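You operate a simulated robot arm through the tools that you are given. There is no shell and no other tool.

The job below is to be done with a simulated robot arm. You get a single attempt, and the scene is never put back.

## Task
Swap the dusty fan in the black drawer for the clean fan.
Fine: the clean fan lies on the blue mat; dusty fan on the blue mat, drawer closed, red catch down again; the drive is dead, as its label says. Where these are worked on the way, their far stop is far enough and under half their travel is too little: black drawer, red catch.

Only the result counts: the job must be done as asked and must still hold three seconds after the hand-in. Knocking over, shifting, dropping, spilling or breaking anything else fails it.

## Robot
A 6-joint arm with a fingered hand, fixed in place. Base frame: the origin is on the floor under the middle of its stand, x ahead of it, y to its left, z up. Readings come in m, rad, newtons and seconds.
With the tool pointing down near the work surface it reaches from about 0.34 to 0.82 m from the base axis. Its first joint turns from -2.897 to 2.897 rad. Payload 4 kg.
The tool frame sits at the grasp point between the pads (the TCP): z along the fingers, y along the line on which they close. The tips reach 0.026 m beyond it. The gripper opens to 0.132 m; its body begins 0.073 m behind the TCP. The gripper is a hand of 5 fingers: y runs from the thumb to the fingers, the wrist lies at [0, 0, -0.239] in the tool frame.
Orientation is that of the tool frame in the base frame, as a unit quaternion [x, y, z, w]. With the fingers straight down and closing along the base's y, the tool's x points along the base's -x, its y along +y and its z along -z.

## Interface
- The arm moves only by the tool jog_arm. Its argument "steps" is a list of rows, each an object (a shift or turn left out is 0) with "offset": the shift along the base's x, y, z in m, a list of three; "delta_rot": the turn, a rotation vector about the base's x, y, z in rad, a list of three. In form: [{"offset": [x, y, z], "delta_rot": [ax, ay, az]}, ...]. A call has 1 to 20 rows; each row shifts and turns the commanded pose from where the row before left it. Each row takes 0.2 s and may step no farther than 0.05 m and 0.15 rad from the row before; otherwise, the whole call is refused. Where a pose cannot be reached the arm comes as near as it can. A force on the tool above 40 N (or 10 N above the force at the start of the call, whichever is more), or a blocked arm, ends the call early, and 0.2 s more pass. In this call time passes only in rows, and 0.2 s behind the last. The reply holds the time, the measured pose of the TCP, the force on the tool along the base axes, the opening and the grip force, in the units named above and with some noise, with the torque about the TCP (base axes, N m) and any sound that the robot's microphone picked up.
- Cameras (640 x 400 px; columns grow to the right, rows downward): "scene" is fixed at [0.2204, -0.6489, 1.2882]; the picture's right is [1.00, -0.01, 0.00], its down [-0.00, -0.35, -0.94] and it looks along [0.01, 0.94, -0.35] (base axes); focal length 353 px, centre (320, 200). "wrist" rides on the gripper at [0.084, 0.002, -0.097] in the tool frame; the picture's right is [-0.02, 1.00, 0.00], its down [-0.75, -0.02, -0.66] and it looks along [-0.66, -0.01, 0.75] (tool axes); focal length 270 px, centre (320, 200). There is no depth. A picture from a camera that has moved, and an enlarged one, comes with that camera's place and axes in the base frame and with its lens.
- camera(camera): a new picture of that camera. It takes no simulated time.
- finger_targets(finger1, finger2, finger3, finger4, thumb_bend): sets how far each is bent, from 0 (flat) to 1 (curled in); at 0.3 the hand is open as for a grip, at 0.7 the pads meet at the TCP. One left out holds its place. A second passes; each finger stops where it meets its share of the squeeze, and holds until it gets a number again. It is the only way to open and close the hand. It gives what a move gives, with no picture; readings hold the bend of each and the force on the fingers (four entries, about 0 where the hand has none), thumb and palm.
- inspect(camera, box): a new picture of the part [left, top, right, bottom] of that camera's present view, enlarged. It takes no simulated time.
- close_job(): hands the job in; it is judged then, once.

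Places have to be worked out from the pictures, the camera data and where the tool is seen. Open the gripper and draw the arm clear of the work before you hand the job in, unless the task says otherwise.

The tools are called after "Call:" as a command line: name --argument value ..., lists and objects as JSON in quotes. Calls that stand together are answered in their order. jog_arm: Moves the arm, as the interface text tells. Its arguments: {"type":"object","properties":{"steps":{"type":"array"}},"required":["steps"]} The other tools are called the same way: finger_targets (finger1, finger2, finger3, finger4, thumb_bend) moves the fingers one by one; camera (camera) takes a picture; inspect (camera, box) takes an enlarged picture of a part of a camera's view; close_job () hands the job in.

At the start:

```text
time_s: 0.0
tcp_pos: [0.5576, 0.1946, 1.0195]
ee_rot: [0.0, 1.0, 0.001, 0.001]
force: [0.7, -0.6, 0.2]
wrist_torque: [0.03, -0.03, -0.01]
gripper_width: 0.1316
grip_force: 0.1
shape: jaw
bend: [0.3, 0.3, 0.3, 0.3, 0.3]
finger forces: [0.1, 0.0, 0.0, 0.1, 0.0, 0.0]
```

scene: 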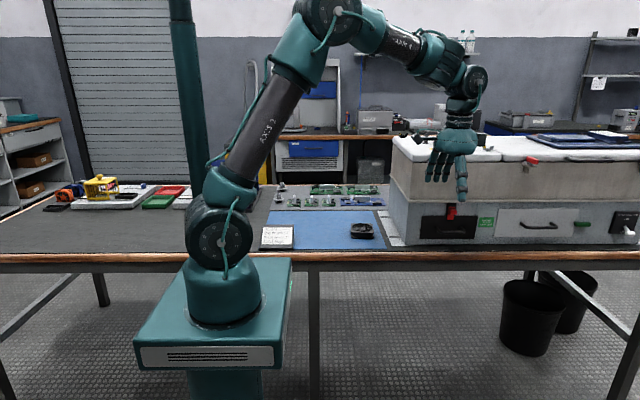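
wrist: 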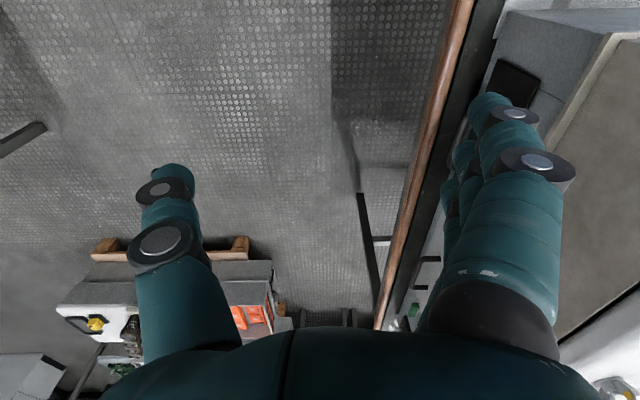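

I'll begin by looking closely at the cabinet with the drawer and catch, the mat and the labels.

Call:
inspect --camera "scene" --box '[380, 120, 640, 280]'

Call:
inspect --camera "scene" --box '[240, 170, 420, 270]'

Call:
inspect --camera "scene" --box '[410, 190, 520, 260]'

Call:
inspect --camera "scene" --box '[250, 210, 310, 260]'

```text
2.46 times, centred on (510, 200) of scene
camera zoom: at [0.2204, -0.6489, 1.2882], right [1.0, -0.01, 0.0], down [0.0, -0.35, -0.94], along [0.01, 0.94, -0.35], focal length 869 px, centre (-148, 200)
```

zoom: 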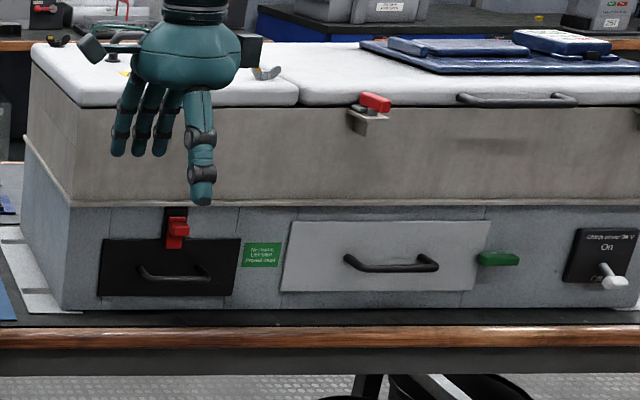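

```text
3.56 times, centred on (330, 220) of scene
camera zoom: at [0.2204, -0.6489, 1.2882], right [1.0, -0.01, 0.0], down [0.0, -0.35, -0.94], along [0.01, 0.94, -0.35], focal length 1255 px, centre (284, 129)
```

zoom: 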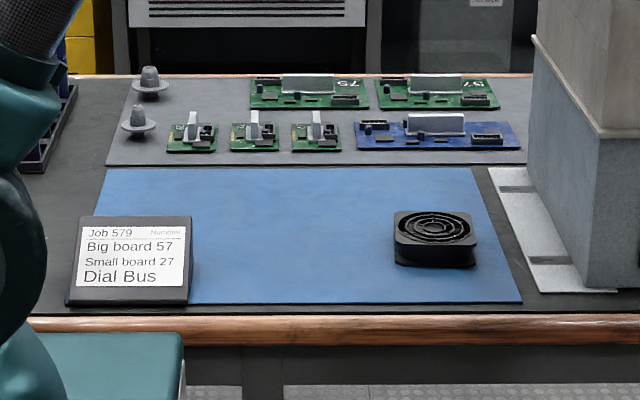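

```text
5.71 times, centred on (465, 225) of scene
camera zoom: at [0.2204, -0.6489, 1.2882], right [1.0, -0.01, 0.0], down [0.0, -0.35, -0.94], along [0.01, 0.94, -0.35], focal length 2017 px, centre (-509, 57)
```

zoom: 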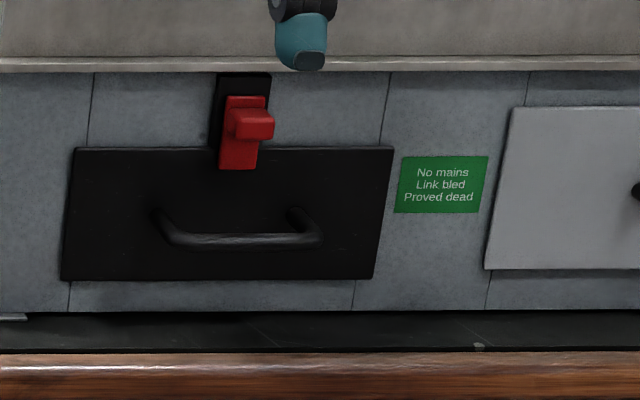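

```text
8.00 times, centred on (280, 235) of scene
camera zoom: at [0.2204, -0.6489, 1.2882], right [1.0, -0.01, 0.0], down [0.0, -0.35, -0.94], along [0.01, 0.94, -0.35], focal length 2824 px, centre (640, -80)
```

zoom: 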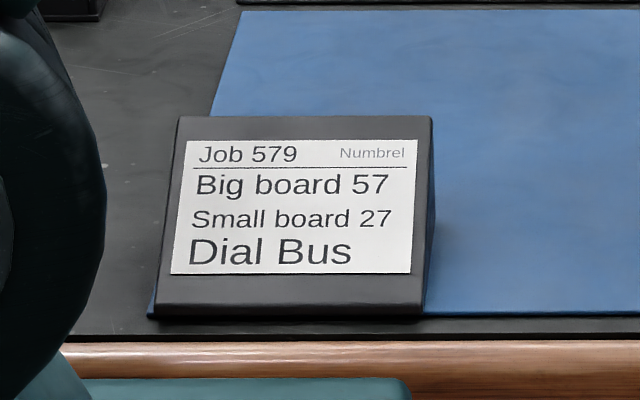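

The label reads "No mains / Link bled / Proved dead", so the drawer may be opened. The table edge seems near y≈0.37 and the drawer front near y≈0.39, so I'll turn the hand about the vertical to point the wrist camera at the drawer front.

Call:
jog_arm --steps '[{"delta_rot": [0, 0, 0.143]}, {"delta_rot": [0, 0, 0.143]}, {"delta_rot": [0, 0, 0.143]}, {"delta_rot": [0, 0, 0.143]}, {"delta_rot": [0, 0, 0.143]}, {"delta_rot": [0, 0, 0.143]}, {"delta_rot": [0, 0, 0.143]}, {"delta_rot": [0, 0, 0.143]}, {"delta_rot": [0, 0, 0.143]}, {"delta_rot": [0, 0, 0.143]}, {"delta_rot": [0, 0, 0.1408]}]'

Call:
camera --camera "wrist"

Call:
camera --camera "scene"

```text
time_s: 2.4
tcp_pos: [0.5592, 0.1941, 1.0205]
ee_rot: [0.708, -0.707, 0.0, 0.0]
force: [-0.2, 0.5, -0.3]
wrist_torque: [0.01, -0.01, -0.03]
gripper_width: 0.132
grip_force: 0.1
shape: jaw
bend: [0.3, 0.3, 0.3, 0.3, 0.3]
finger forces: [0.0, 0.0, 0.1, 0.0, 0.1, 0.0]
```

```text
taken
camera wrist: at [0.557, 0.1092, 1.1166], right [-1.0, 0.02, 0.0], down [0.01, 0.75, 0.66], along [0.01, 0.66, -0.75], focal length 270 px, centre (320, 200)
```

wrist: 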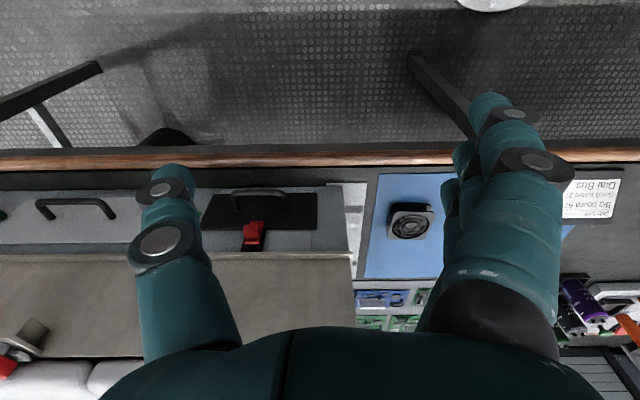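

```text
taken
```

scene: 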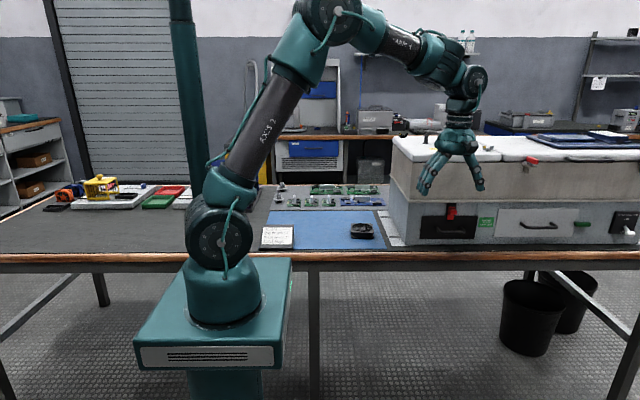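

The wrist camera now sees the drawer, catch and clean fan. I'll enlarge those parts to measure them against the scene view.

Call:
inspect --camera "wrist" --box '[190, 150, 360, 256]'

Call:
inspect --camera "wrist" --box '[340, 160, 480, 300]'

Call:
inspect --camera "scene" --box '[340, 205, 400, 255]'

```text
3.76 times, centred on (275, 203) of wrist
camera zoom: at [0.557, 0.1092, 1.1166], right [-1.0, 0.02, 0.0], down [0.01, 0.75, 0.66], along [0.01, 0.66, -0.75], focal length 1018 px, centre (489, 189)
```

zoom: 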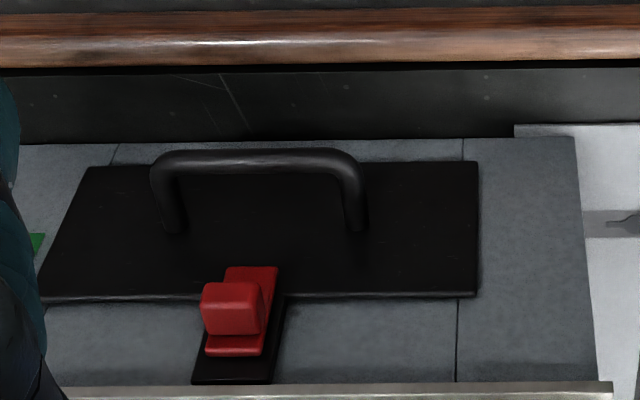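

```text
2.86 times, centred on (410, 230) of wrist
camera zoom: at [0.557, 0.1092, 1.1166], right [-1.0, 0.02, 0.0], down [0.01, 0.75, 0.66], along [0.01, 0.66, -0.75], focal length 772 px, centre (63, 114)
```

zoom: 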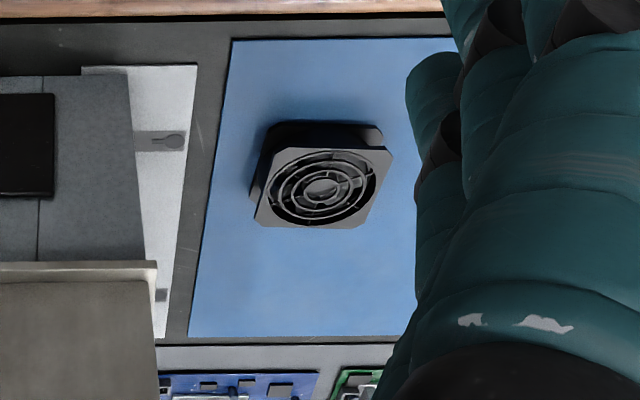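

```text
8.00 times, centred on (370, 230) of scene
camera zoom: at [0.2204, -0.6489, 1.2882], right [1.0, -0.01, 0.0], down [0.0, -0.35, -0.94], along [0.01, 0.94, -0.35], focal length 2824 px, centre (-80, -40)
```

zoom: 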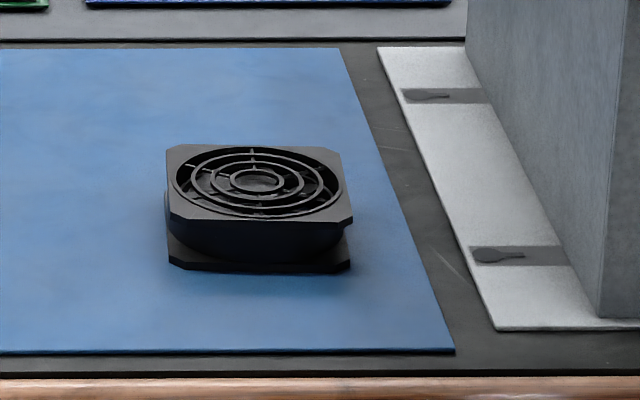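

The mat top works out at z≈0.722, with the clean fan's top centre at about (0.385, 0.504, 0.751). The drawer panel is at y≈0.413, the handle bar at about (0.657, 0.378, 0.792) and the catch knob at about (0.656, 0.385, 0.861). I'll turn the hand to point horizontally at the cabinet (tool z = +Y, thumb below), stopping well short of the catch.

Call:
jog_arm --steps '[{"offset": [0.0065, 0.003, -0.0105], "delta_rot": [0.0806, 0.0806, -0.0806]}, {"offset": [0.0065, 0.003, -0.0105], "delta_rot": [0.0806, 0.0806, -0.0806]}, {"offset": [0.0065, 0.003, -0.0105], "delta_rot": [0.0806, 0.0806, -0.0806]}, {"offset": [0.0065, 0.003, -0.0105], "delta_rot": [0.0806, 0.0806, -0.0806]}, {"offset": [0.0065, 0.003, -0.0105], "delta_rot": [0.0806, 0.0806, -0.0806]}, {"offset": [0.0065, 0.003, -0.0105], "delta_rot": [0.0806, 0.0806, -0.0806]}, {"offset": [0.0065, 0.003, -0.0105], "delta_rot": [0.0806, 0.0806, -0.0806]}, {"offset": [0.0065, 0.003, -0.0105], "delta_rot": [0.0806, 0.0806, -0.0806]}, {"offset": [0.0065, 0.003, -0.0105], "delta_rot": [0.0806, 0.0806, -0.0806]}, {"offset": [0.0065, 0.003, -0.0105], "delta_rot": [0.0806, 0.0806, -0.0806]}, {"offset": [0.0065, 0.003, -0.0105], "delta_rot": [0.0806, 0.0806, -0.0806]}, {"offset": [0.0065, 0.003, -0.0105], "delta_rot": [0.0806, 0.0806, -0.0806]}, {"offset": [0.0065, 0.003, -0.0105], "delta_rot": [0.0806, 0.0806, -0.0806]}, {"offset": [0.0065, 0.003, -0.0105], "delta_rot": [0.0806, 0.0806, -0.0806]}, {"offset": [0.0065, 0.003, -0.0105], "delta_rot": [0.0806, 0.0806, -0.0806]}]'

Call:
camera --camera "scene"

Call:
camera --camera "wrist"

```text
time_s: 5.6
tcp_pos: [0.5622, 0.2942, 0.8201]
ee_rot: [0.012, 0.747, 0.665, 0.011]
force: [0.7, -0.1, -0.5]
wrist_torque: [-0.02, 0.0, -0.02]
gripper_width: 0.1319
grip_force: 0.0
shape: jaw
bend: [0.3, 0.3, 0.3, 0.3, 0.3]
finger forces: [0.0, 0.0, 0.1, 0.0, 0.0, 0.0]
out of reach, approached as far as the arm can: row 7, 8, 9, 10, 11, 12, 13, 14, 15
```

```text
taken
```

scene: 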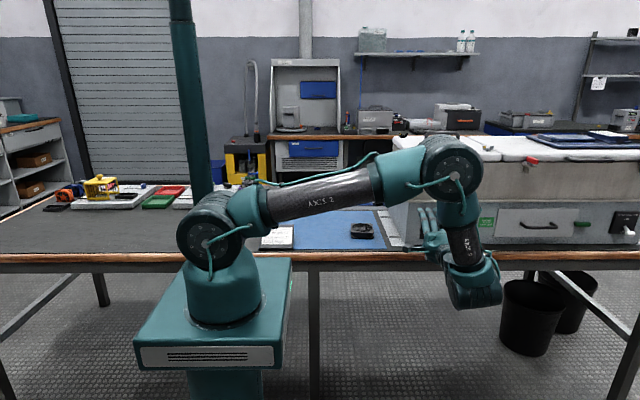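

```text
taken
camera wrist: at [0.4746, 0.2003, 0.8324], right [0.02, 0.12, 0.99], down [0.73, -0.68, 0.06], along [0.68, 0.73, -0.1], focal length 270 px, centre (320, 200)
```

wrist: 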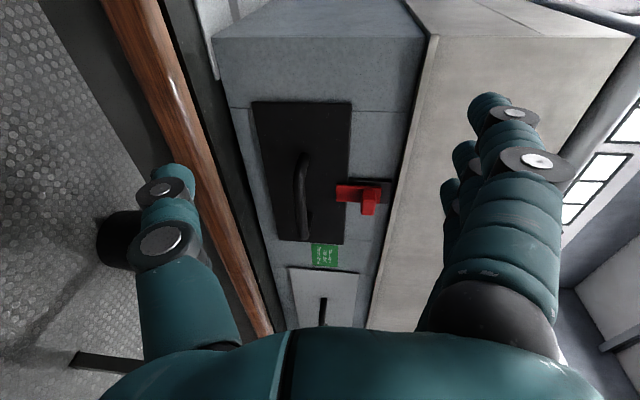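

The arm stopped short at (0.562, 0.294, 0.820), with its wrist low and the hand almost horizontal. I'll send a tiny move to see whether the command carries on from the reached pose and where the limit lies.

Call:
jog_arm --steps '[{"offset": [0.0, 0.0, 0.02]}, {"offset": [0.0, 0.0, 0.02]}]'

```text
time_s: 6.2
tcp_pos: [0.5609, 0.2932, 0.859]
ee_rot: [0.011, 0.748, 0.664, 0.01]
force: [0.8, 0.5, -0.6]
wrist_torque: [0.0, 0.01, 0.02]
gripper_width: 0.132
grip_force: 0.1
shape: jaw
bend: [0.3, 0.3, 0.3, 0.3, 0.3]
finger forces: [0.1, 0.0, 0.2, 0.0, 0.0, 0.0]
```

Commands continue from the reached pose and upward motion works. Next I'll move in +x toward the catch's column while staying clear of the cabinet.

Call:
jog_arm --steps '[{"offset": [0.02, -0.01, 0.0]}, {"offset": [0.02, -0.01, 0.0]}, {"offset": [0.02, -0.01, 0.0]}, {"offset": [0.02, -0.01, 0.0]}]'

Call:
camera --camera "scene"

```text
time_s: 7.2
tcp_pos: [0.6311, 0.2741, 0.856]
ee_rot: [0.016, 0.755, 0.655, 0.015]
force: [0.3, 0.3, 0.2]
wrist_torque: [0.01, -0.05, 0.01]
gripper_width: 0.132
grip_force: 0.2
shape: jaw
bend: [0.3, 0.3, 0.3, 0.3, 0.3]
finger forces: [0.1, 0.0, 0.0, 0.0, 0.1, 0.0]
out of reach, approached as far as the arm can: row 2, 3, 4
```

```text
taken
```

scene: 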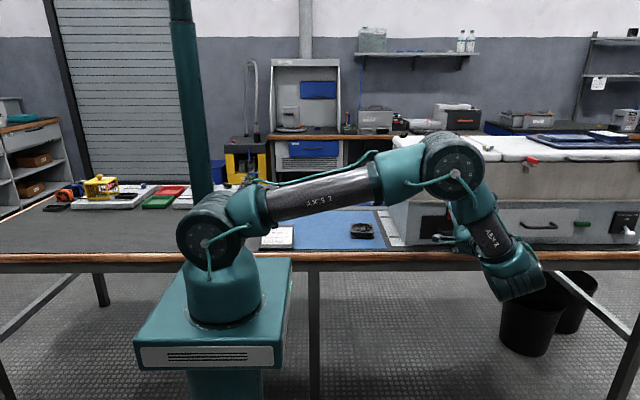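

Reaching works once the tool may tilt down a little; a wrist joint limit seems to forbid a fully level hand here. I'll tilt about 30° down at x≈0.656, still 0.1 m in front of the cabinet.

Call:
jog_arm --steps '[{"offset": [0.008, 0.002, 0.003], "delta_rot": [-0.1274, 0, 0.0147]}, {"offset": [0.008, 0.002, 0.003], "delta_rot": [-0.1274, 0, 0.0147]}, {"offset": [0.009, 0.002, 0.003], "delta_rot": [-0.1274, 0, 0.0147]}]'

Call:
finger_targets --finger1 0.3 --finger2 0.55 --finger3 0.55 --finger4 0.3 --thumb_bend 0.55

Call:
camera --camera "wrist"

Call:
inspect --camera "scene" --box '[400, 180, 560, 280]'

```text
time_s: 8.0
tcp_pos: [0.6565, 0.2806, 0.8664]
ee_rot: [-0.007, 0.86, 0.51, -0.002]
force: [-0.8, 0.1, -0.1]
wrist_torque: [0.01, 0.02, 0.0]
gripper_width: 0.1318
grip_force: 0.0
shape: jaw
bend: [0.3, 0.3, 0.3, 0.3, 0.3]
finger forces: [0.1, 0.0, 0.0, 0.0, 0.0, 0.0]
```

```text
time_s: 9.0
tcp_pos: [0.6576, 0.2804, 0.8656]
ee_rot: [-0.008, 0.86, 0.511, -0.003]
force: [-0.3, -0.9, 0.2]
wrist_torque: [0.03, 0.01, -0.01]
gripper_width: 0.0993
grip_force: 0.0
shape: fingers
bend: [0.3, 0.55, 0.55, 0.3, 0.55]
finger forces: [0.0, 0.1, 0.1, 0.1, 0.0, 0.1]
```

```text
taken
camera wrist: at [0.5749, 0.1942, 0.9129], right [0.01, 0.48, 0.88], down [0.76, -0.57, 0.3], along [0.65, 0.66, -0.37], focal length 270 px, centre (320, 200)
```

wrist: 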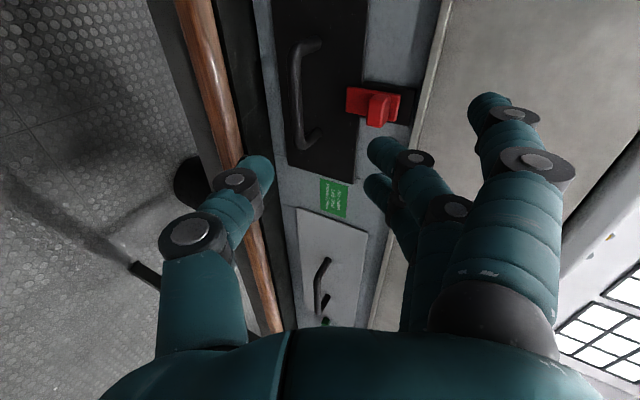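

```text
4.00 times, centred on (480, 230) of scene
camera zoom: at [0.2204, -0.6489, 1.2882], right [1.0, -0.01, 0.0], down [0.0, -0.35, -0.94], along [0.01, 0.94, -0.35], focal length 1412 px, centre (-320, 80)
```

zoom: 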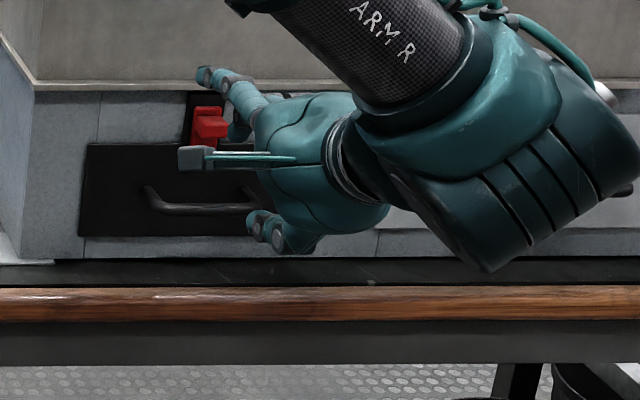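

The hand is at (0.657, 0.280, 0.866), tilted 30° down, with the red knob in view. I'll zoom in to pin down the knob before closing in.

Call:
inspect --camera "wrist" --box '[230, 60, 430, 220]'

Call:
inspect --camera "scene" --box '[430, 190, 480, 240]'

```text
2.50 times, centred on (330, 140) of wrist
camera zoom: at [0.5749, 0.1942, 0.9129], right [0.01, 0.48, 0.88], down [0.76, -0.57, 0.3], along [0.65, 0.66, -0.37], focal length 676 px, centre (295, 350)
```

zoom: 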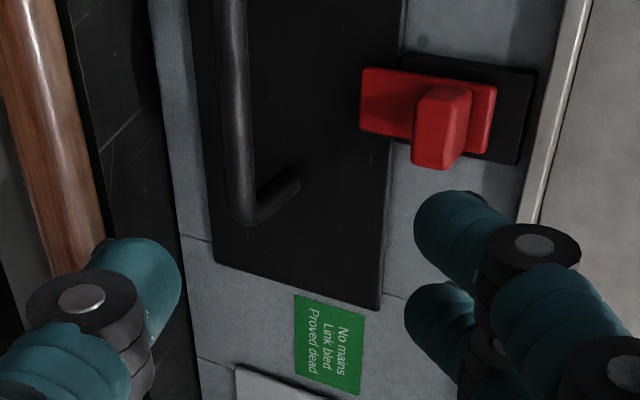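

```text
8.00 times, centred on (455, 215) of scene
camera zoom: at [0.2204, -0.6489, 1.2882], right [1.0, -0.01, 0.0], down [0.0, -0.35, -0.94], along [0.01, 0.94, -0.35], focal length 2824 px, centre (-760, 80)
```

zoom: 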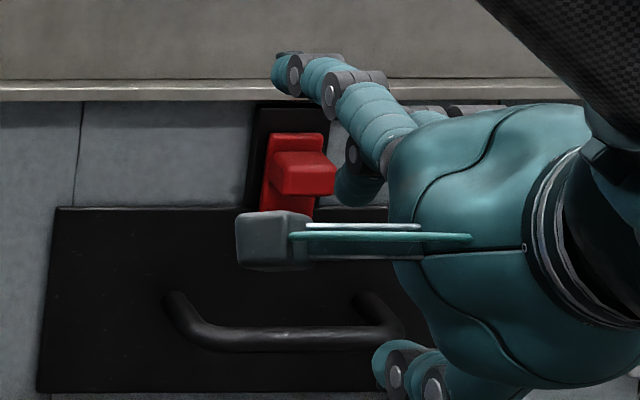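

The knob looks about 0.023 m wide and 0.013 m tall, centred near (0.651, 0.385, 0.862), on a slide with roughly 15 mm of room above it. I'll set all the digits to a narrower gap and move most of the way in.

Call:
finger_targets --finger1 0.57 --finger2 0.57 --finger3 0.57 --finger4 0.57 --thumb_bend 0.57

Call:
jog_arm --steps '[{"offset": [-0.002, 0.018, 0.002]}, {"offset": [-0.002, 0.018, 0.002]}, {"offset": [-0.002, 0.018, 0.002]}]'

Call:
camera --camera "wrist"

Call:
inspect --camera "scene" --box '[420, 180, 500, 240]'

```text
time_s: 10.0
tcp_pos: [0.6576, 0.2798, 0.8656]
ee_rot: [-0.007, 0.86, 0.51, -0.003]
force: [-0.4, 0.2, 0.2]
wrist_torque: [-0.04, 0.01, 0.01]
gripper_width: 0.0576
grip_force: 0.1
shape: fingers
bend: [0.56, 0.56, 0.56, 0.56, 0.56]
finger forces: [0.0, 0.0, 0.0, 0.0, 0.1, 0.0]
```

```text
time_s: 10.8
tcp_pos: [0.6518, 0.3328, 0.8726]
ee_rot: [-0.007, 0.86, 0.511, -0.002]
force: [0.1, -0.2, 0.4]
wrist_torque: [0.04, -0.01, 0.0]
gripper_width: 0.0571
grip_force: 0.1
shape: fingers
bend: [0.56, 0.56, 0.56, 0.56, 0.56]
finger forces: [0.1, 0.1, 0.1, 0.1, 0.0, 0.1]
```

```text
taken
camera wrist: at [0.5689, 0.2484, 0.9196], right [0.01, 0.48, 0.88], down [0.76, -0.57, 0.3], along [0.65, 0.66, -0.37], focal length 270 px, centre (320, 200)
```

wrist: 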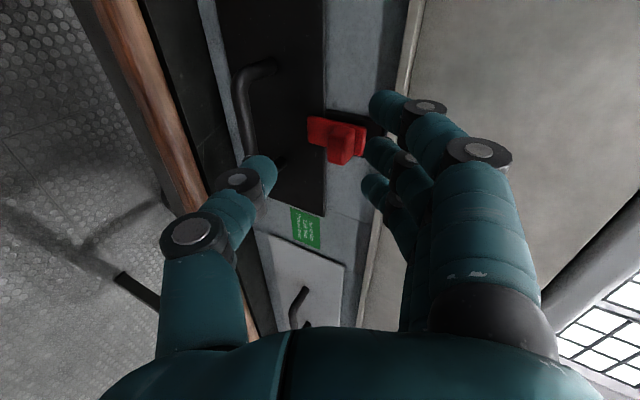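

```text
6.67 times, centred on (460, 210) of scene
camera zoom: at [0.2204, -0.6489, 1.2882], right [1.0, -0.01, 0.0], down [0.0, -0.35, -0.94], along [0.01, 0.94, -0.35], focal length 2353 px, centre (-613, 133)
```

zoom: 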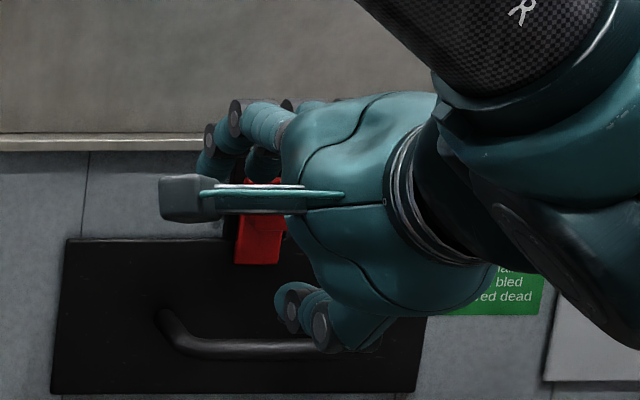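

The hand sits at y≈0.333 and the knob should end up midway between the thumb and fingers after another 0.03 m. I'll narrow the gap slightly to keep the finger backs off the ledge, then move in.

Call:
finger_targets --finger1 0.61 --finger2 0.61 --finger3 0.61 --finger4 0.61 --thumb_bend 0.6

Call:
jog_arm --steps '[{"offset": [0, 0.01, 0]}, {"offset": [0, 0.01, 0]}, {"offset": [0, 0.01, 0]}]'

Call:
camera --camera "wrist"

Call:
inspect --camera "wrist" --box '[240, 100, 440, 225]'

```text
time_s: 11.8
tcp_pos: [0.6531, 0.3334, 0.8723]
ee_rot: [-0.007, 0.86, 0.51, -0.003]
force: [0.3, -0.2, 1.2]
wrist_torque: [0.01, 0.0, -0.02]
gripper_width: 0.0449
grip_force: 0.1
shape: fingers
bend: [0.61, 0.61, 0.61, 0.61, 0.6]
finger forces: [0.0, 0.0, 0.0, 0.1, 0.0, 0.1]
```

```text
time_s: 12.6
tcp_pos: [0.6506, 0.3635, 0.8724]
ee_rot: [-0.007, 0.86, 0.51, -0.002]
force: [-0.2, 1.5, 0.4]
wrist_torque: [-0.01, -0.02, -0.04]
gripper_width: 0.0449
grip_force: 0.1
shape: fingers
bend: [0.61, 0.61, 0.61, 0.61, 0.6]
finger forces: [0.0, 0.0, 0.1, 0.1, 0.1, 0.1]
```

```text
taken
camera wrist: at [0.569, 0.2785, 0.9195], right [0.01, 0.48, 0.88], down [0.76, -0.57, 0.3], along [0.65, 0.66, -0.37], focal length 270 px, centre (320, 200)
```

wrist: 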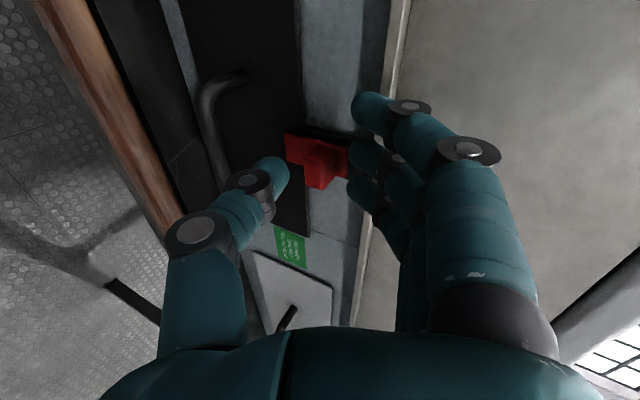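

```text
3.20 times, centred on (340, 162) of wrist
camera zoom: at [0.569, 0.2785, 0.9195], right [0.01, 0.48, 0.88], down [0.76, -0.57, 0.3], along [0.65, 0.66, -0.37], focal length 865 px, centre (256, 320)
```

zoom: 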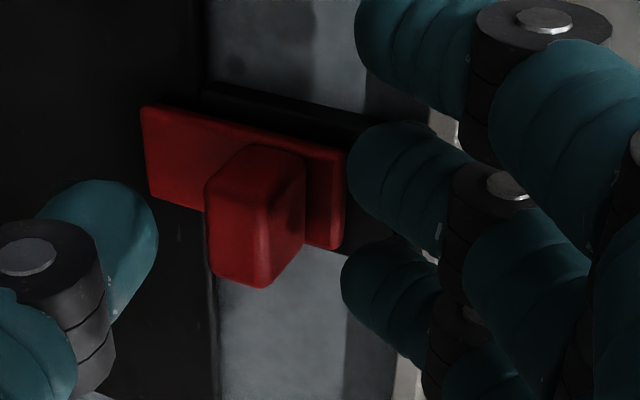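

The knob (front at y≈0.369) lies between the thumb and fingers 2 and 3, overlapping the tips. I'll close those three on it.

Call:
finger_targets --finger2 0.72 --finger3 0.72 --thumb_bend 0.72

Call:
inspect --camera "wrist" --box '[240, 100, 440, 225]'

```text
time_s: 13.6
tcp_pos: [0.6517, 0.3642, 0.8715]
ee_rot: [-0.008, 0.86, 0.511, -0.002]
force: [0.5, 0.0, 0.2]
wrist_torque: [0.0, -0.01, 0.0]
gripper_width: 0.0316
grip_force: 0.1
shape: fingers
bend: [0.61, 0.72, 0.72, 0.61, 0.71]
finger forces: [0.1, 0.0, 0.1, 0.1, 0.0, 0.0]
```

```text
3.20 times, centred on (340, 162) of wrist
camera zoom: at [0.5689, 0.2785, 0.9196], right [0.01, 0.48, 0.88], down [0.76, -0.57, 0.3], along [0.65, 0.66, -0.37], focal length 865 px, centre (256, 320)
```

zoom: 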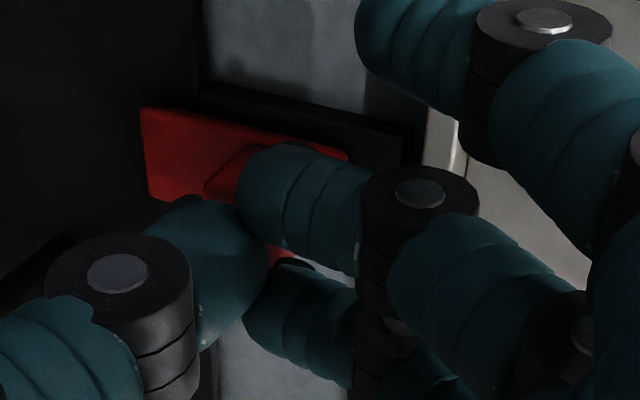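

The digits closed fully with no contact force, so they probably shut just in front of the knob. I'll look from both cameras before moving.

Call:
camera --camera "wrist"

Call:
inspect --camera "scene" --box '[430, 190, 480, 230]'

```text
taken
camera wrist: at [0.5689, 0.2785, 0.9196], right [0.01, 0.48, 0.88], down [0.76, -0.57, 0.3], along [0.65, 0.66, -0.37], focal length 270 px, centre (320, 200)
```

wrist: 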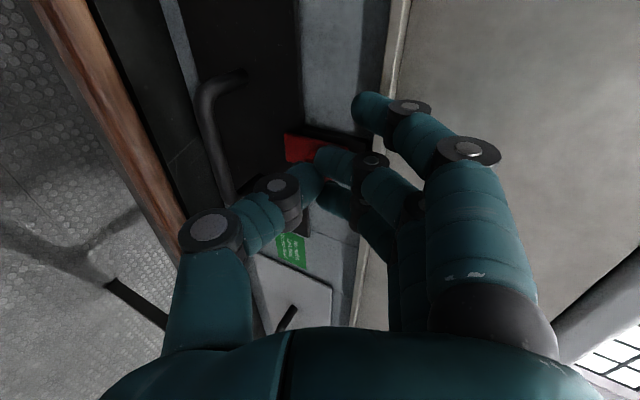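

```text
10.00 times, centred on (455, 210) of scene
camera zoom: at [0.2204, -0.6489, 1.2882], right [1.0, -0.01, 0.0], down [0.0, -0.35, -0.94], along [0.01, 0.94, -0.35], focal length 3530 px, centre (-1030, 100)
```

zoom: 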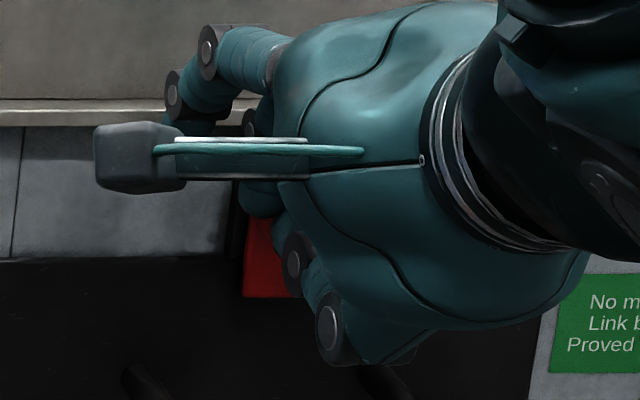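

The digits shut just in front of the knob, whose front face now triangulates to y≈0.387. I'll back off and turn the hand closer to level (about 10° tilt, 15° yaw) so the pads can reach over the knob without the finger backs hitting the ledge.

Call:
jog_arm --steps '[{"offset": [0, -0.025, 0]}, {"offset": [0, -0.025, 0]}, {"offset": [0, -0.025, 0]}, {"offset": [0.001, 0, 0], "delta_rot": [0.109, 0, 0]}, {"offset": [0.001, 0, 0], "delta_rot": [0.109, 0, 0]}, {"offset": [0.001, 0, 0], "delta_rot": [0.109, 0, 0]}, {"offset": [0.001, 0, 0], "delta_rot": [0, 0, 0.125]}, {"offset": [0.001, 0, 0], "delta_rot": [0, 0, 0.125]}]'

Call:
finger_targets --finger1 0.58 --finger2 0.58 --finger3 0.58 --finger4 0.58 --thumb_bend 0.58

Call:
camera --camera "wrist"

Call:
inspect --camera "scene" --box '[400, 170, 560, 270]'

```text
time_s: 15.4
tcp_pos: [0.6356, 0.3121, 0.8662]
ee_rot: [-0.044, 0.777, 0.627, -0.026]
force: [0.2, -0.7, -0.2]
wrist_torque: [0.02, 0.0, -0.02]
gripper_width: 0.0314
grip_force: 0.0
shape: fingers
bend: [0.61, 0.72, 0.72, 0.61, 0.72]
finger forces: [0.1, 0.0, 0.1, 0.0, 0.0, 0.0]
out of reach, approached as far as the arm can: row 7, 8
```

```text
time_s: 16.4
tcp_pos: [0.6365, 0.311, 0.8655]
ee_rot: [-0.044, 0.776, 0.628, -0.025]
force: [0.3, 0.3, -0.1]
wrist_torque: [0.01, -0.01, -0.02]
gripper_width: 0.0531
grip_force: 0.0
shape: fingers
bend: [0.57, 0.57, 0.57, 0.57, 0.57]
finger forces: [0.0, 0.0, 0.1, 0.0, 0.1, 0.0]
```

```text
taken
camera wrist: at [0.5617, 0.2093, 0.8866], right [-0.02, 0.21, 0.98], down [0.81, -0.57, 0.14], along [0.58, 0.8, -0.16], focal length 270 px, centre (320, 200)
```

wrist: 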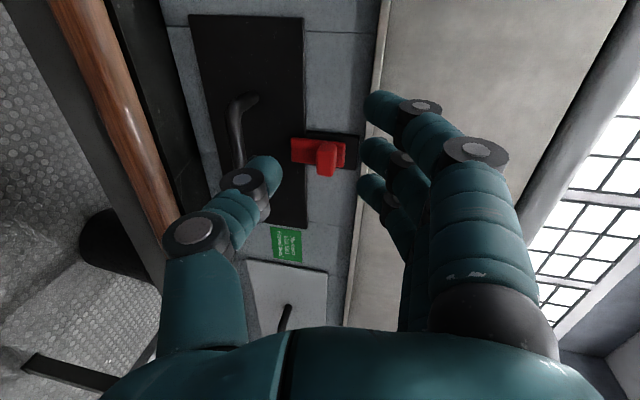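

```text
4.00 times, centred on (480, 220) of scene
camera zoom: at [0.2204, -0.6489, 1.2882], right [1.0, -0.01, 0.0], down [0.0, -0.35, -0.94], along [0.01, 0.94, -0.35], focal length 1412 px, centre (-320, 120)
```

zoom: 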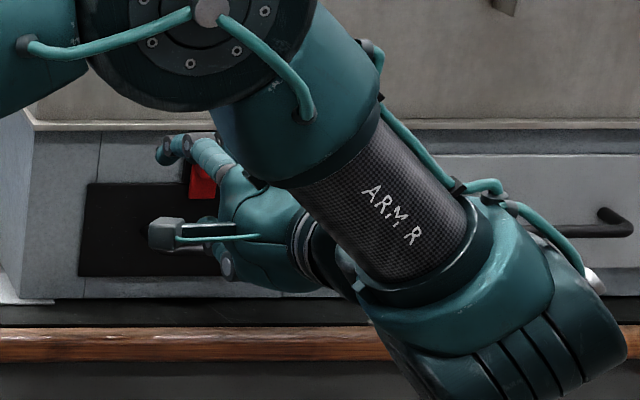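

The limit turns out to be the wrist bend, and it relaxes when the hand yaws slightly toward +x. I'll set about 5° tilt and 5° yaw at x≈0.655, narrow the gap, and check.

Call:
jog_arm --steps '[{"offset": [0.009, 0.005, 0], "delta_rot": [0.061, 0, -0.0935]}, {"offset": [0.0095, 0.005, 0], "delta_rot": [0.061, 0, -0.0935]}]'

Call:
finger_targets --finger1 0.62 --finger2 0.62 --finger3 0.62 --finger4 0.62 --thumb_bend 0.6

Call:
camera --camera "wrist"

```text
time_s: 17.0
tcp_pos: [0.6534, 0.3214, 0.8665]
ee_rot: [0.028, 0.738, 0.674, 0.036]
force: [-0.6, -0.5, -0.3]
wrist_torque: [0.0, 0.01, 0.0]
gripper_width: 0.0533
grip_force: 0.0
shape: fingers
bend: [0.57, 0.57, 0.57, 0.57, 0.57]
finger forces: [0.0, 0.0, 0.1, 0.0, 0.0, 0.0]
```

```text
time_s: 18.0
tcp_pos: [0.6542, 0.322, 0.866]
ee_rot: [0.027, 0.738, 0.673, 0.035]
force: [-0.3, 0.5, 0.5]
wrist_torque: [0.01, 0.02, 0.03]
gripper_width: 0.0435
grip_force: 0.0
shape: fingers
bend: [0.62, 0.62, 0.62, 0.62, 0.6]
finger forces: [0.0, 0.0, 0.1, 0.0, 0.1, 0.0]
```

```text
taken
camera wrist: at [0.5622, 0.2332, 0.8751], right [0.01, 0.09, 1.0], down [0.69, -0.72, 0.06], along [0.72, 0.69, -0.07], focal length 270 px, centre (320, 200)
```

wrist: 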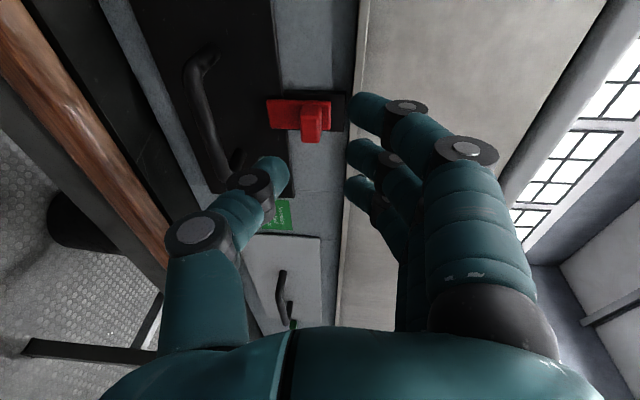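

Orientation is now about 5° tilt with the knob centred between the digits. I'll advance straight in about 0.049 m in small steps.

Call:
jog_arm --steps '[{"offset": [0.0005, 0.0125, -0.0005]}, {"offset": [0.0005, 0.0125, -0.0005]}, {"offset": [0, 0.0125, -0.0005]}, {"offset": [0, 0.0115, 0]}]'

Call:
camera --camera "wrist"

Call:
inspect --camera "wrist" --box '[230, 80, 420, 230]'

```text
time_s: 19.0
tcp_pos: [0.6576, 0.3708, 0.8652]
ee_rot: [0.026, 0.738, 0.673, 0.037]
force: [-0.3, -0.3, 0.8]
wrist_torque: [0.0, -0.02, -0.02]
gripper_width: 0.0434
grip_force: 0.3
shape: fingers
bend: [0.62, 0.62, 0.62, 0.62, 0.6]
finger forces: [0.0, 0.1, 0.0, 0.0, 0.2, 0.0]
```

```text
taken
camera wrist: at [0.564, 0.2817, 0.8734], right [0.01, 0.09, 1.0], down [0.69, -0.72, 0.06], along [0.72, 0.69, -0.07], focal length 270 px, centre (320, 200)
```

wrist: 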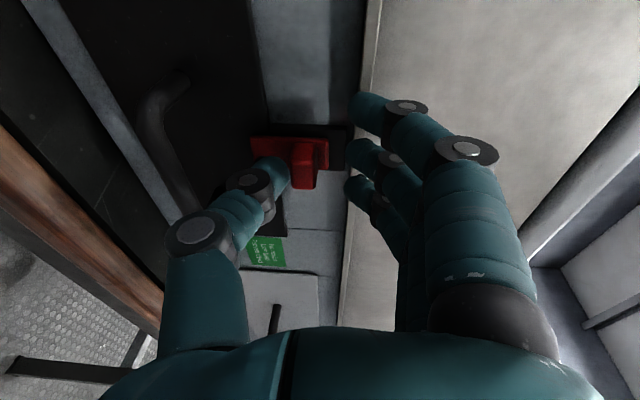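

```text
2.67 times, centred on (325, 155) of wrist
camera zoom: at [0.564, 0.2817, 0.8734], right [0.01, 0.09, 1.0], down [0.69, -0.72, 0.06], along [0.72, 0.69, -0.07], focal length 721 px, centre (307, 320)
```

zoom: 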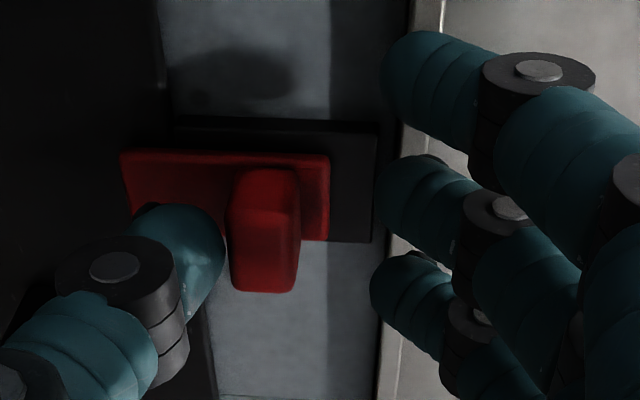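

The thumb tip is just under the knob and fingers 2 and 3 are above it, overlapping about half its protrusion. I'll close fingers 2 and 3 and the thumb.

Call:
finger_targets --finger2 0.76 --finger3 0.76 --thumb_bend 0.7

Call:
inspect --camera "wrist" --box '[230, 80, 420, 230]'

```text
time_s: 20.0
tcp_pos: [0.6567, 0.3696, 0.8642]
ee_rot: [0.026, 0.738, 0.673, 0.036]
force: [-0.5, 3.3, 0.7]
wrist_torque: [0.04, 0.0, 0.02]
gripper_width: 0.039
grip_force: 7.5
shape: fingers
bend: [0.62, 0.74, 0.74, 0.62, 0.66]
finger forces: [0.0, 5.3, 4.1, 0.1, 6.5, 0.0]
```

```text
2.67 times, centred on (325, 155) of wrist
camera zoom: at [0.5637, 0.2817, 0.8736], right [0.01, 0.09, 1.0], down [0.69, -0.72, 0.06], along [0.72, 0.69, -0.07], focal length 721 px, centre (307, 320)
```

zoom: 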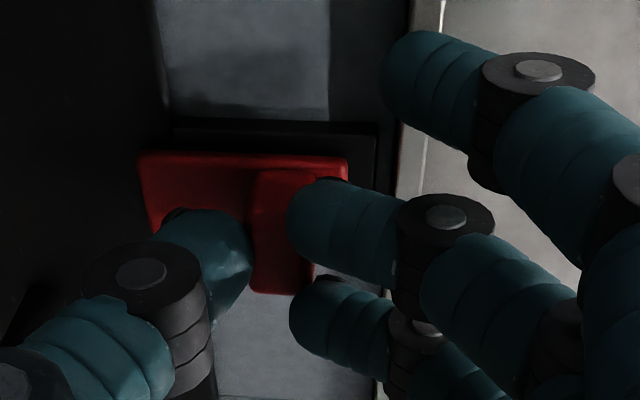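

The knob is pinched (about 5 N per finger, 6.5 N on the thumb) and has already slid up a little. Now I'll lift it to its stop.

Call:
jog_arm --steps '[{"offset": [0, 0, 0.004]}, {"offset": [0, 0, 0.004]}, {"offset": [0, 0, 0.004]}, {"offset": [0, 0, 0.004]}]'

Call:
inspect --camera "wrist" --box '[230, 80, 420, 230]'

```text
time_s: 21.0
tcp_pos: [0.6559, 0.3703, 0.8789]
ee_rot: [0.027, 0.739, 0.672, 0.034]
force: [0.0, -0.7, -3.8]
wrist_torque: [-0.1, 0.02, 0.01]
gripper_width: 0.0395
grip_force: 8.5
shape: fingers
bend: [0.62, 0.75, 0.75, 0.62, 0.66]
finger forces: [0.0, 4.0, 2.8, 0.0, 10.1, 0.0]
```

```text
2.67 times, centred on (325, 155) of wrist
camera zoom: at [0.5638, 0.2821, 0.8889], right [0.01, 0.09, 1.0], down [0.69, -0.72, 0.06], along [0.72, 0.69, -0.07], focal length 721 px, centre (307, 320)
```

zoom: 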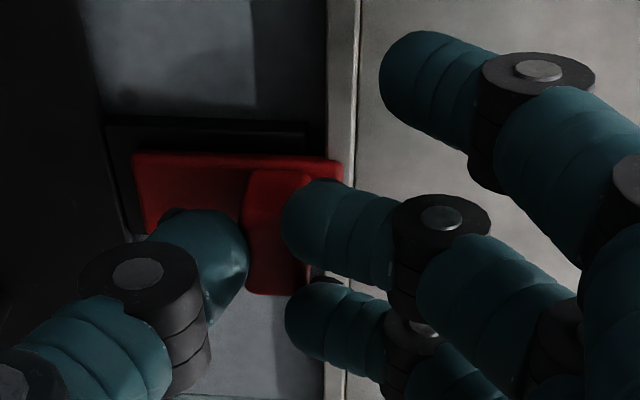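

The catch is moving with the hand and its bottom edge now clears the drawer panel. I'll lift a little more to find the stop.

Call:
jog_arm --steps '[{"offset": [0, 0, 0.003]}, {"offset": [0, 0, 0.003]}, {"offset": [0, 0, 0.003]}]'

Call:
inspect --camera "wrist" --box '[230, 80, 420, 230]'

```text
time_s: 21.8
tcp_pos: [0.6552, 0.3703, 0.8873]
ee_rot: [0.028, 0.738, 0.673, 0.035]
force: [-0.3, -6.9, -17.5]
wrist_torque: [-0.51, 0.03, -0.03]
gripper_width: 0.0451
grip_force: 9.8
shape: fingers
bend: [0.62, 0.76, 0.76, 0.62, 0.65]
finger forces: [0.0, 0.0, 0.0, 0.0, 19.0, 0.0]
```

```text
2.67 times, centred on (325, 155) of wrist
camera zoom: at [0.5637, 0.2818, 0.8968], right [0.01, 0.09, 1.0], down [0.69, -0.72, 0.06], along [0.72, 0.69, -0.07], focal length 721 px, centre (307, 320)
```

zoom: 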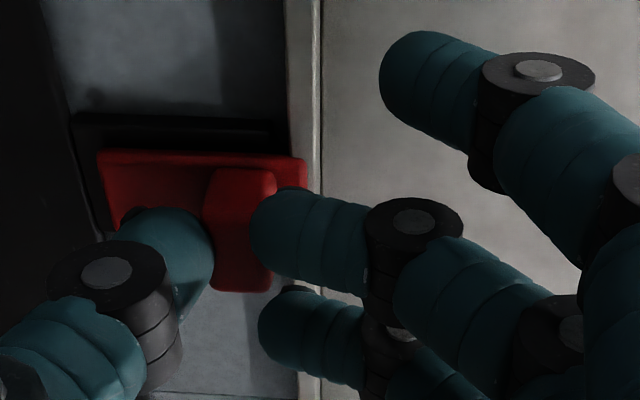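

Resistance jumped to 17 N on the thumb, so the catch is at its top stop. I'll ease off, release it and back away, then check whether it stays up.

Call:
jog_arm --steps '[{"offset": [0, 0, -0.003]}]'

Call:
finger_targets --finger2 0.62 --finger3 0.62 --thumb_bend 0.58

Call:
jog_arm --steps '[{"offset": [0, -0.0125, 0]}, {"offset": [0, -0.0125, 0]}, {"offset": [0, -0.0125, 0]}, {"offset": [0, -0.0125, 0]}, {"offset": [0, -0.01, 0]}]'

Call:
camera --camera "wrist"

Call:
inspect --camera "wrist" --box '[150, 40, 370, 200]'

```text
time_s: 22.2
tcp_pos: [0.6563, 0.3708, 0.886]
ee_rot: [0.027, 0.738, 0.673, 0.035]
force: [0.2, -5.9, -13.7]
wrist_torque: [-0.4, -0.02, -0.03]
gripper_width: 0.0442
grip_force: 7.6
shape: fingers
bend: [0.62, 0.76, 0.76, 0.62, 0.65]
finger forces: [0.1, 0.0, 0.0, 0.0, 15.2, 0.0]
```

```text
time_s: 23.2
tcp_pos: [0.6554, 0.3695, 0.8861]
ee_rot: [0.027, 0.738, 0.673, 0.035]
force: [-0.8, -0.1, 0.0]
wrist_torque: [0.01, 0.04, 0.01]
gripper_width: 0.0476
grip_force: 0.0
shape: fingers
bend: [0.62, 0.62, 0.62, 0.62, 0.57]
finger forces: [0.0, 0.0, 0.0, 0.1, 0.1, 0.1]
```

```text
time_s: 24.4
tcp_pos: [0.6548, 0.3107, 0.8866]
ee_rot: [0.026, 0.738, 0.673, 0.036]
force: [-0.1, -0.5, 0.0]
wrist_torque: [0.0, 0.0, 0.0]
gripper_width: 0.0474
grip_force: 0.0
shape: fingers
bend: [0.62, 0.62, 0.62, 0.62, 0.57]
finger forces: [0.0, 0.0, 0.0, 0.0, 0.0, 0.0]
```

```text
taken
camera wrist: at [0.563, 0.222, 0.8954], right [0.01, 0.09, 1.0], down [0.69, -0.72, 0.06], along [0.72, 0.69, -0.07], focal length 270 px, centre (320, 200)
```

wrist: 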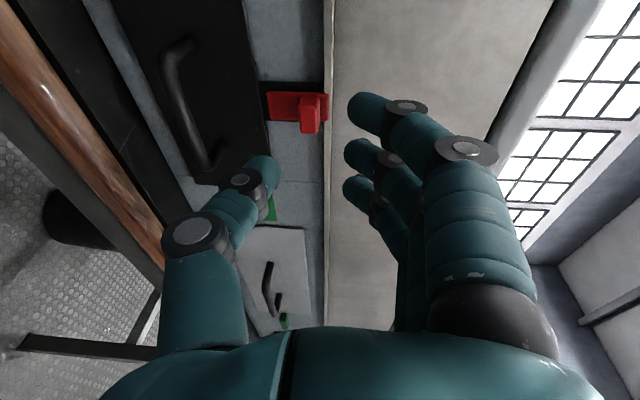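

```text
2.50 times, centred on (260, 120) of wrist
camera zoom: at [0.563, 0.222, 0.8954], right [0.01, 0.09, 1.0], down [0.69, -0.72, 0.06], along [0.72, 0.69, -0.07], focal length 676 px, centre (470, 400)
```

zoom: 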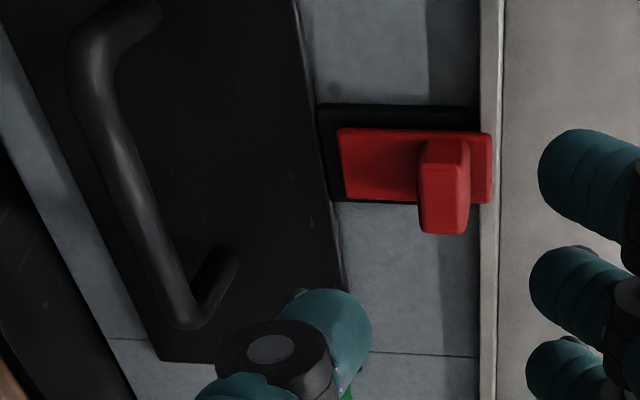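

The catch stays up on its own and clear of the panel. Next I'll lower the hand in front of the drawer handle (bar near z≈0.792), fingers above and thumb below.

Call:
jog_arm --steps '[{"offset": [0, 0, -0.02], "delta_rot": [-0.0125, 0, -0.0075]}, {"offset": [0, 0, -0.02], "delta_rot": [-0.0125, 0, -0.0075]}, {"offset": [0, 0, -0.02], "delta_rot": [-0.0125, 0, -0.0075]}, {"offset": [0, 0, -0.02], "delta_rot": [-0.0125, 0, -0.0075]}, {"offset": [0, 0.005, -0.013]}]'

Call:
camera --camera "wrist"

Call:
inspect --camera "scene" --box '[400, 190, 540, 280]'

```text
time_s: 25.6
tcp_pos: [0.6556, 0.3162, 0.7933]
ee_rot: [0.037, 0.754, 0.654, 0.046]
force: [0.7, 0.1, 0.3]
wrist_torque: [-0.02, -0.01, -0.02]
gripper_width: 0.0475
grip_force: 0.1
shape: fingers
bend: [0.62, 0.62, 0.62, 0.62, 0.57]
finger forces: [0.0, 0.0, 0.0, 0.1, 0.0, 0.0]
```

```text
taken
camera wrist: at [0.5609, 0.23, 0.8065], right [0.02, 0.14, 0.99], down [0.67, -0.74, 0.09], along [0.74, 0.66, -0.1], focal length 270 px, centre (320, 200)
```

wrist: 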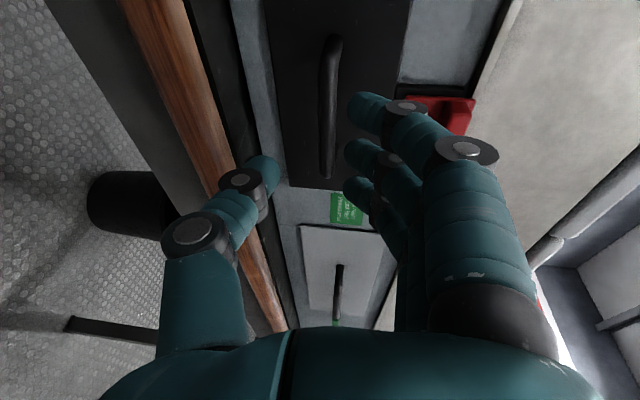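

```text
4.44 times, centred on (470, 235) of scene
camera zoom: at [0.2204, -0.6489, 1.2882], right [1.0, -0.01, 0.0], down [0.0, -0.35, -0.94], along [0.01, 0.94, -0.35], focal length 1569 px, centre (-347, 44)
```

zoom: 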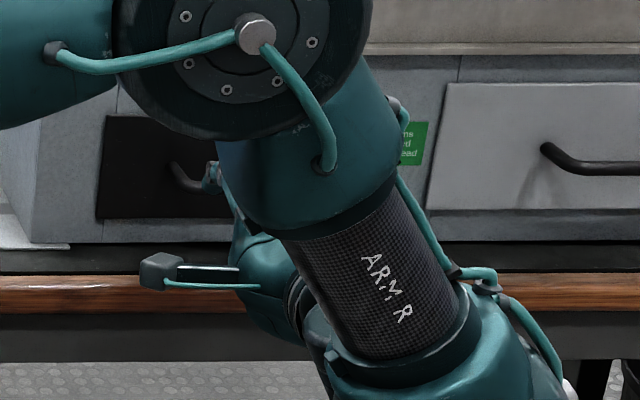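

The bar sits near z≈0.791, centred around x≈0.652, right between the thumb and finger levels. I'll advance so the fingertips pass just behind the bar, stopping before the panel.

Call:
jog_arm --steps '[{"offset": [0, 0.015, 0]}, {"offset": [-0.001, 0.015, 0]}, {"offset": [-0.001, 0.015, 0]}, {"offset": [0, 0.012, 0]}]'

Call:
camera --camera "wrist"

Call:
inspect --camera "wrist" --box '[220, 60, 420, 220]'

```text
time_s: 26.6
tcp_pos: [0.6536, 0.3724, 0.7938]
ee_rot: [0.038, 0.754, 0.654, 0.046]
force: [-0.1, 0.2, 0.6]
wrist_torque: [0.0, -0.03, 0.0]
gripper_width: 0.0477
grip_force: 0.0
shape: fingers
bend: [0.62, 0.62, 0.62, 0.62, 0.57]
finger forces: [0.0, 0.0, 0.1, 0.1, 0.1, 0.0]
```

```text
taken
camera wrist: at [0.5592, 0.2876, 0.8071], right [0.02, 0.14, 0.99], down [0.67, -0.74, 0.09], along [0.74, 0.66, -0.1], focal length 270 px, centre (320, 200)
```

wrist: 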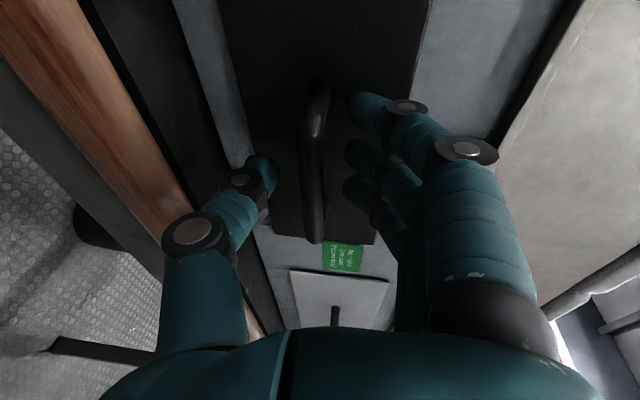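

```text
2.50 times, centred on (320, 140) of wrist
camera zoom: at [0.5592, 0.2876, 0.8071], right [0.02, 0.14, 0.99], down [0.67, -0.74, 0.09], along [0.74, 0.66, -0.1], focal length 676 px, centre (320, 350)
```

zoom: 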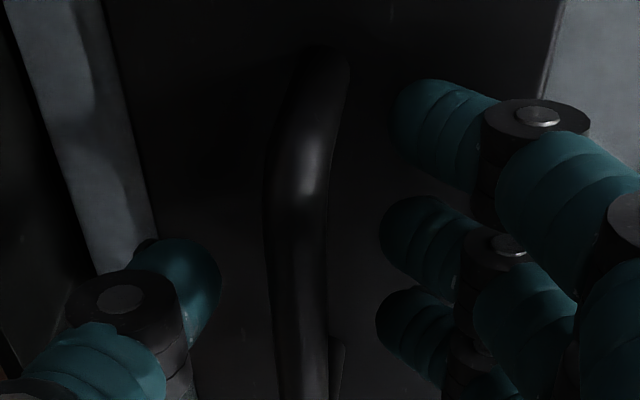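

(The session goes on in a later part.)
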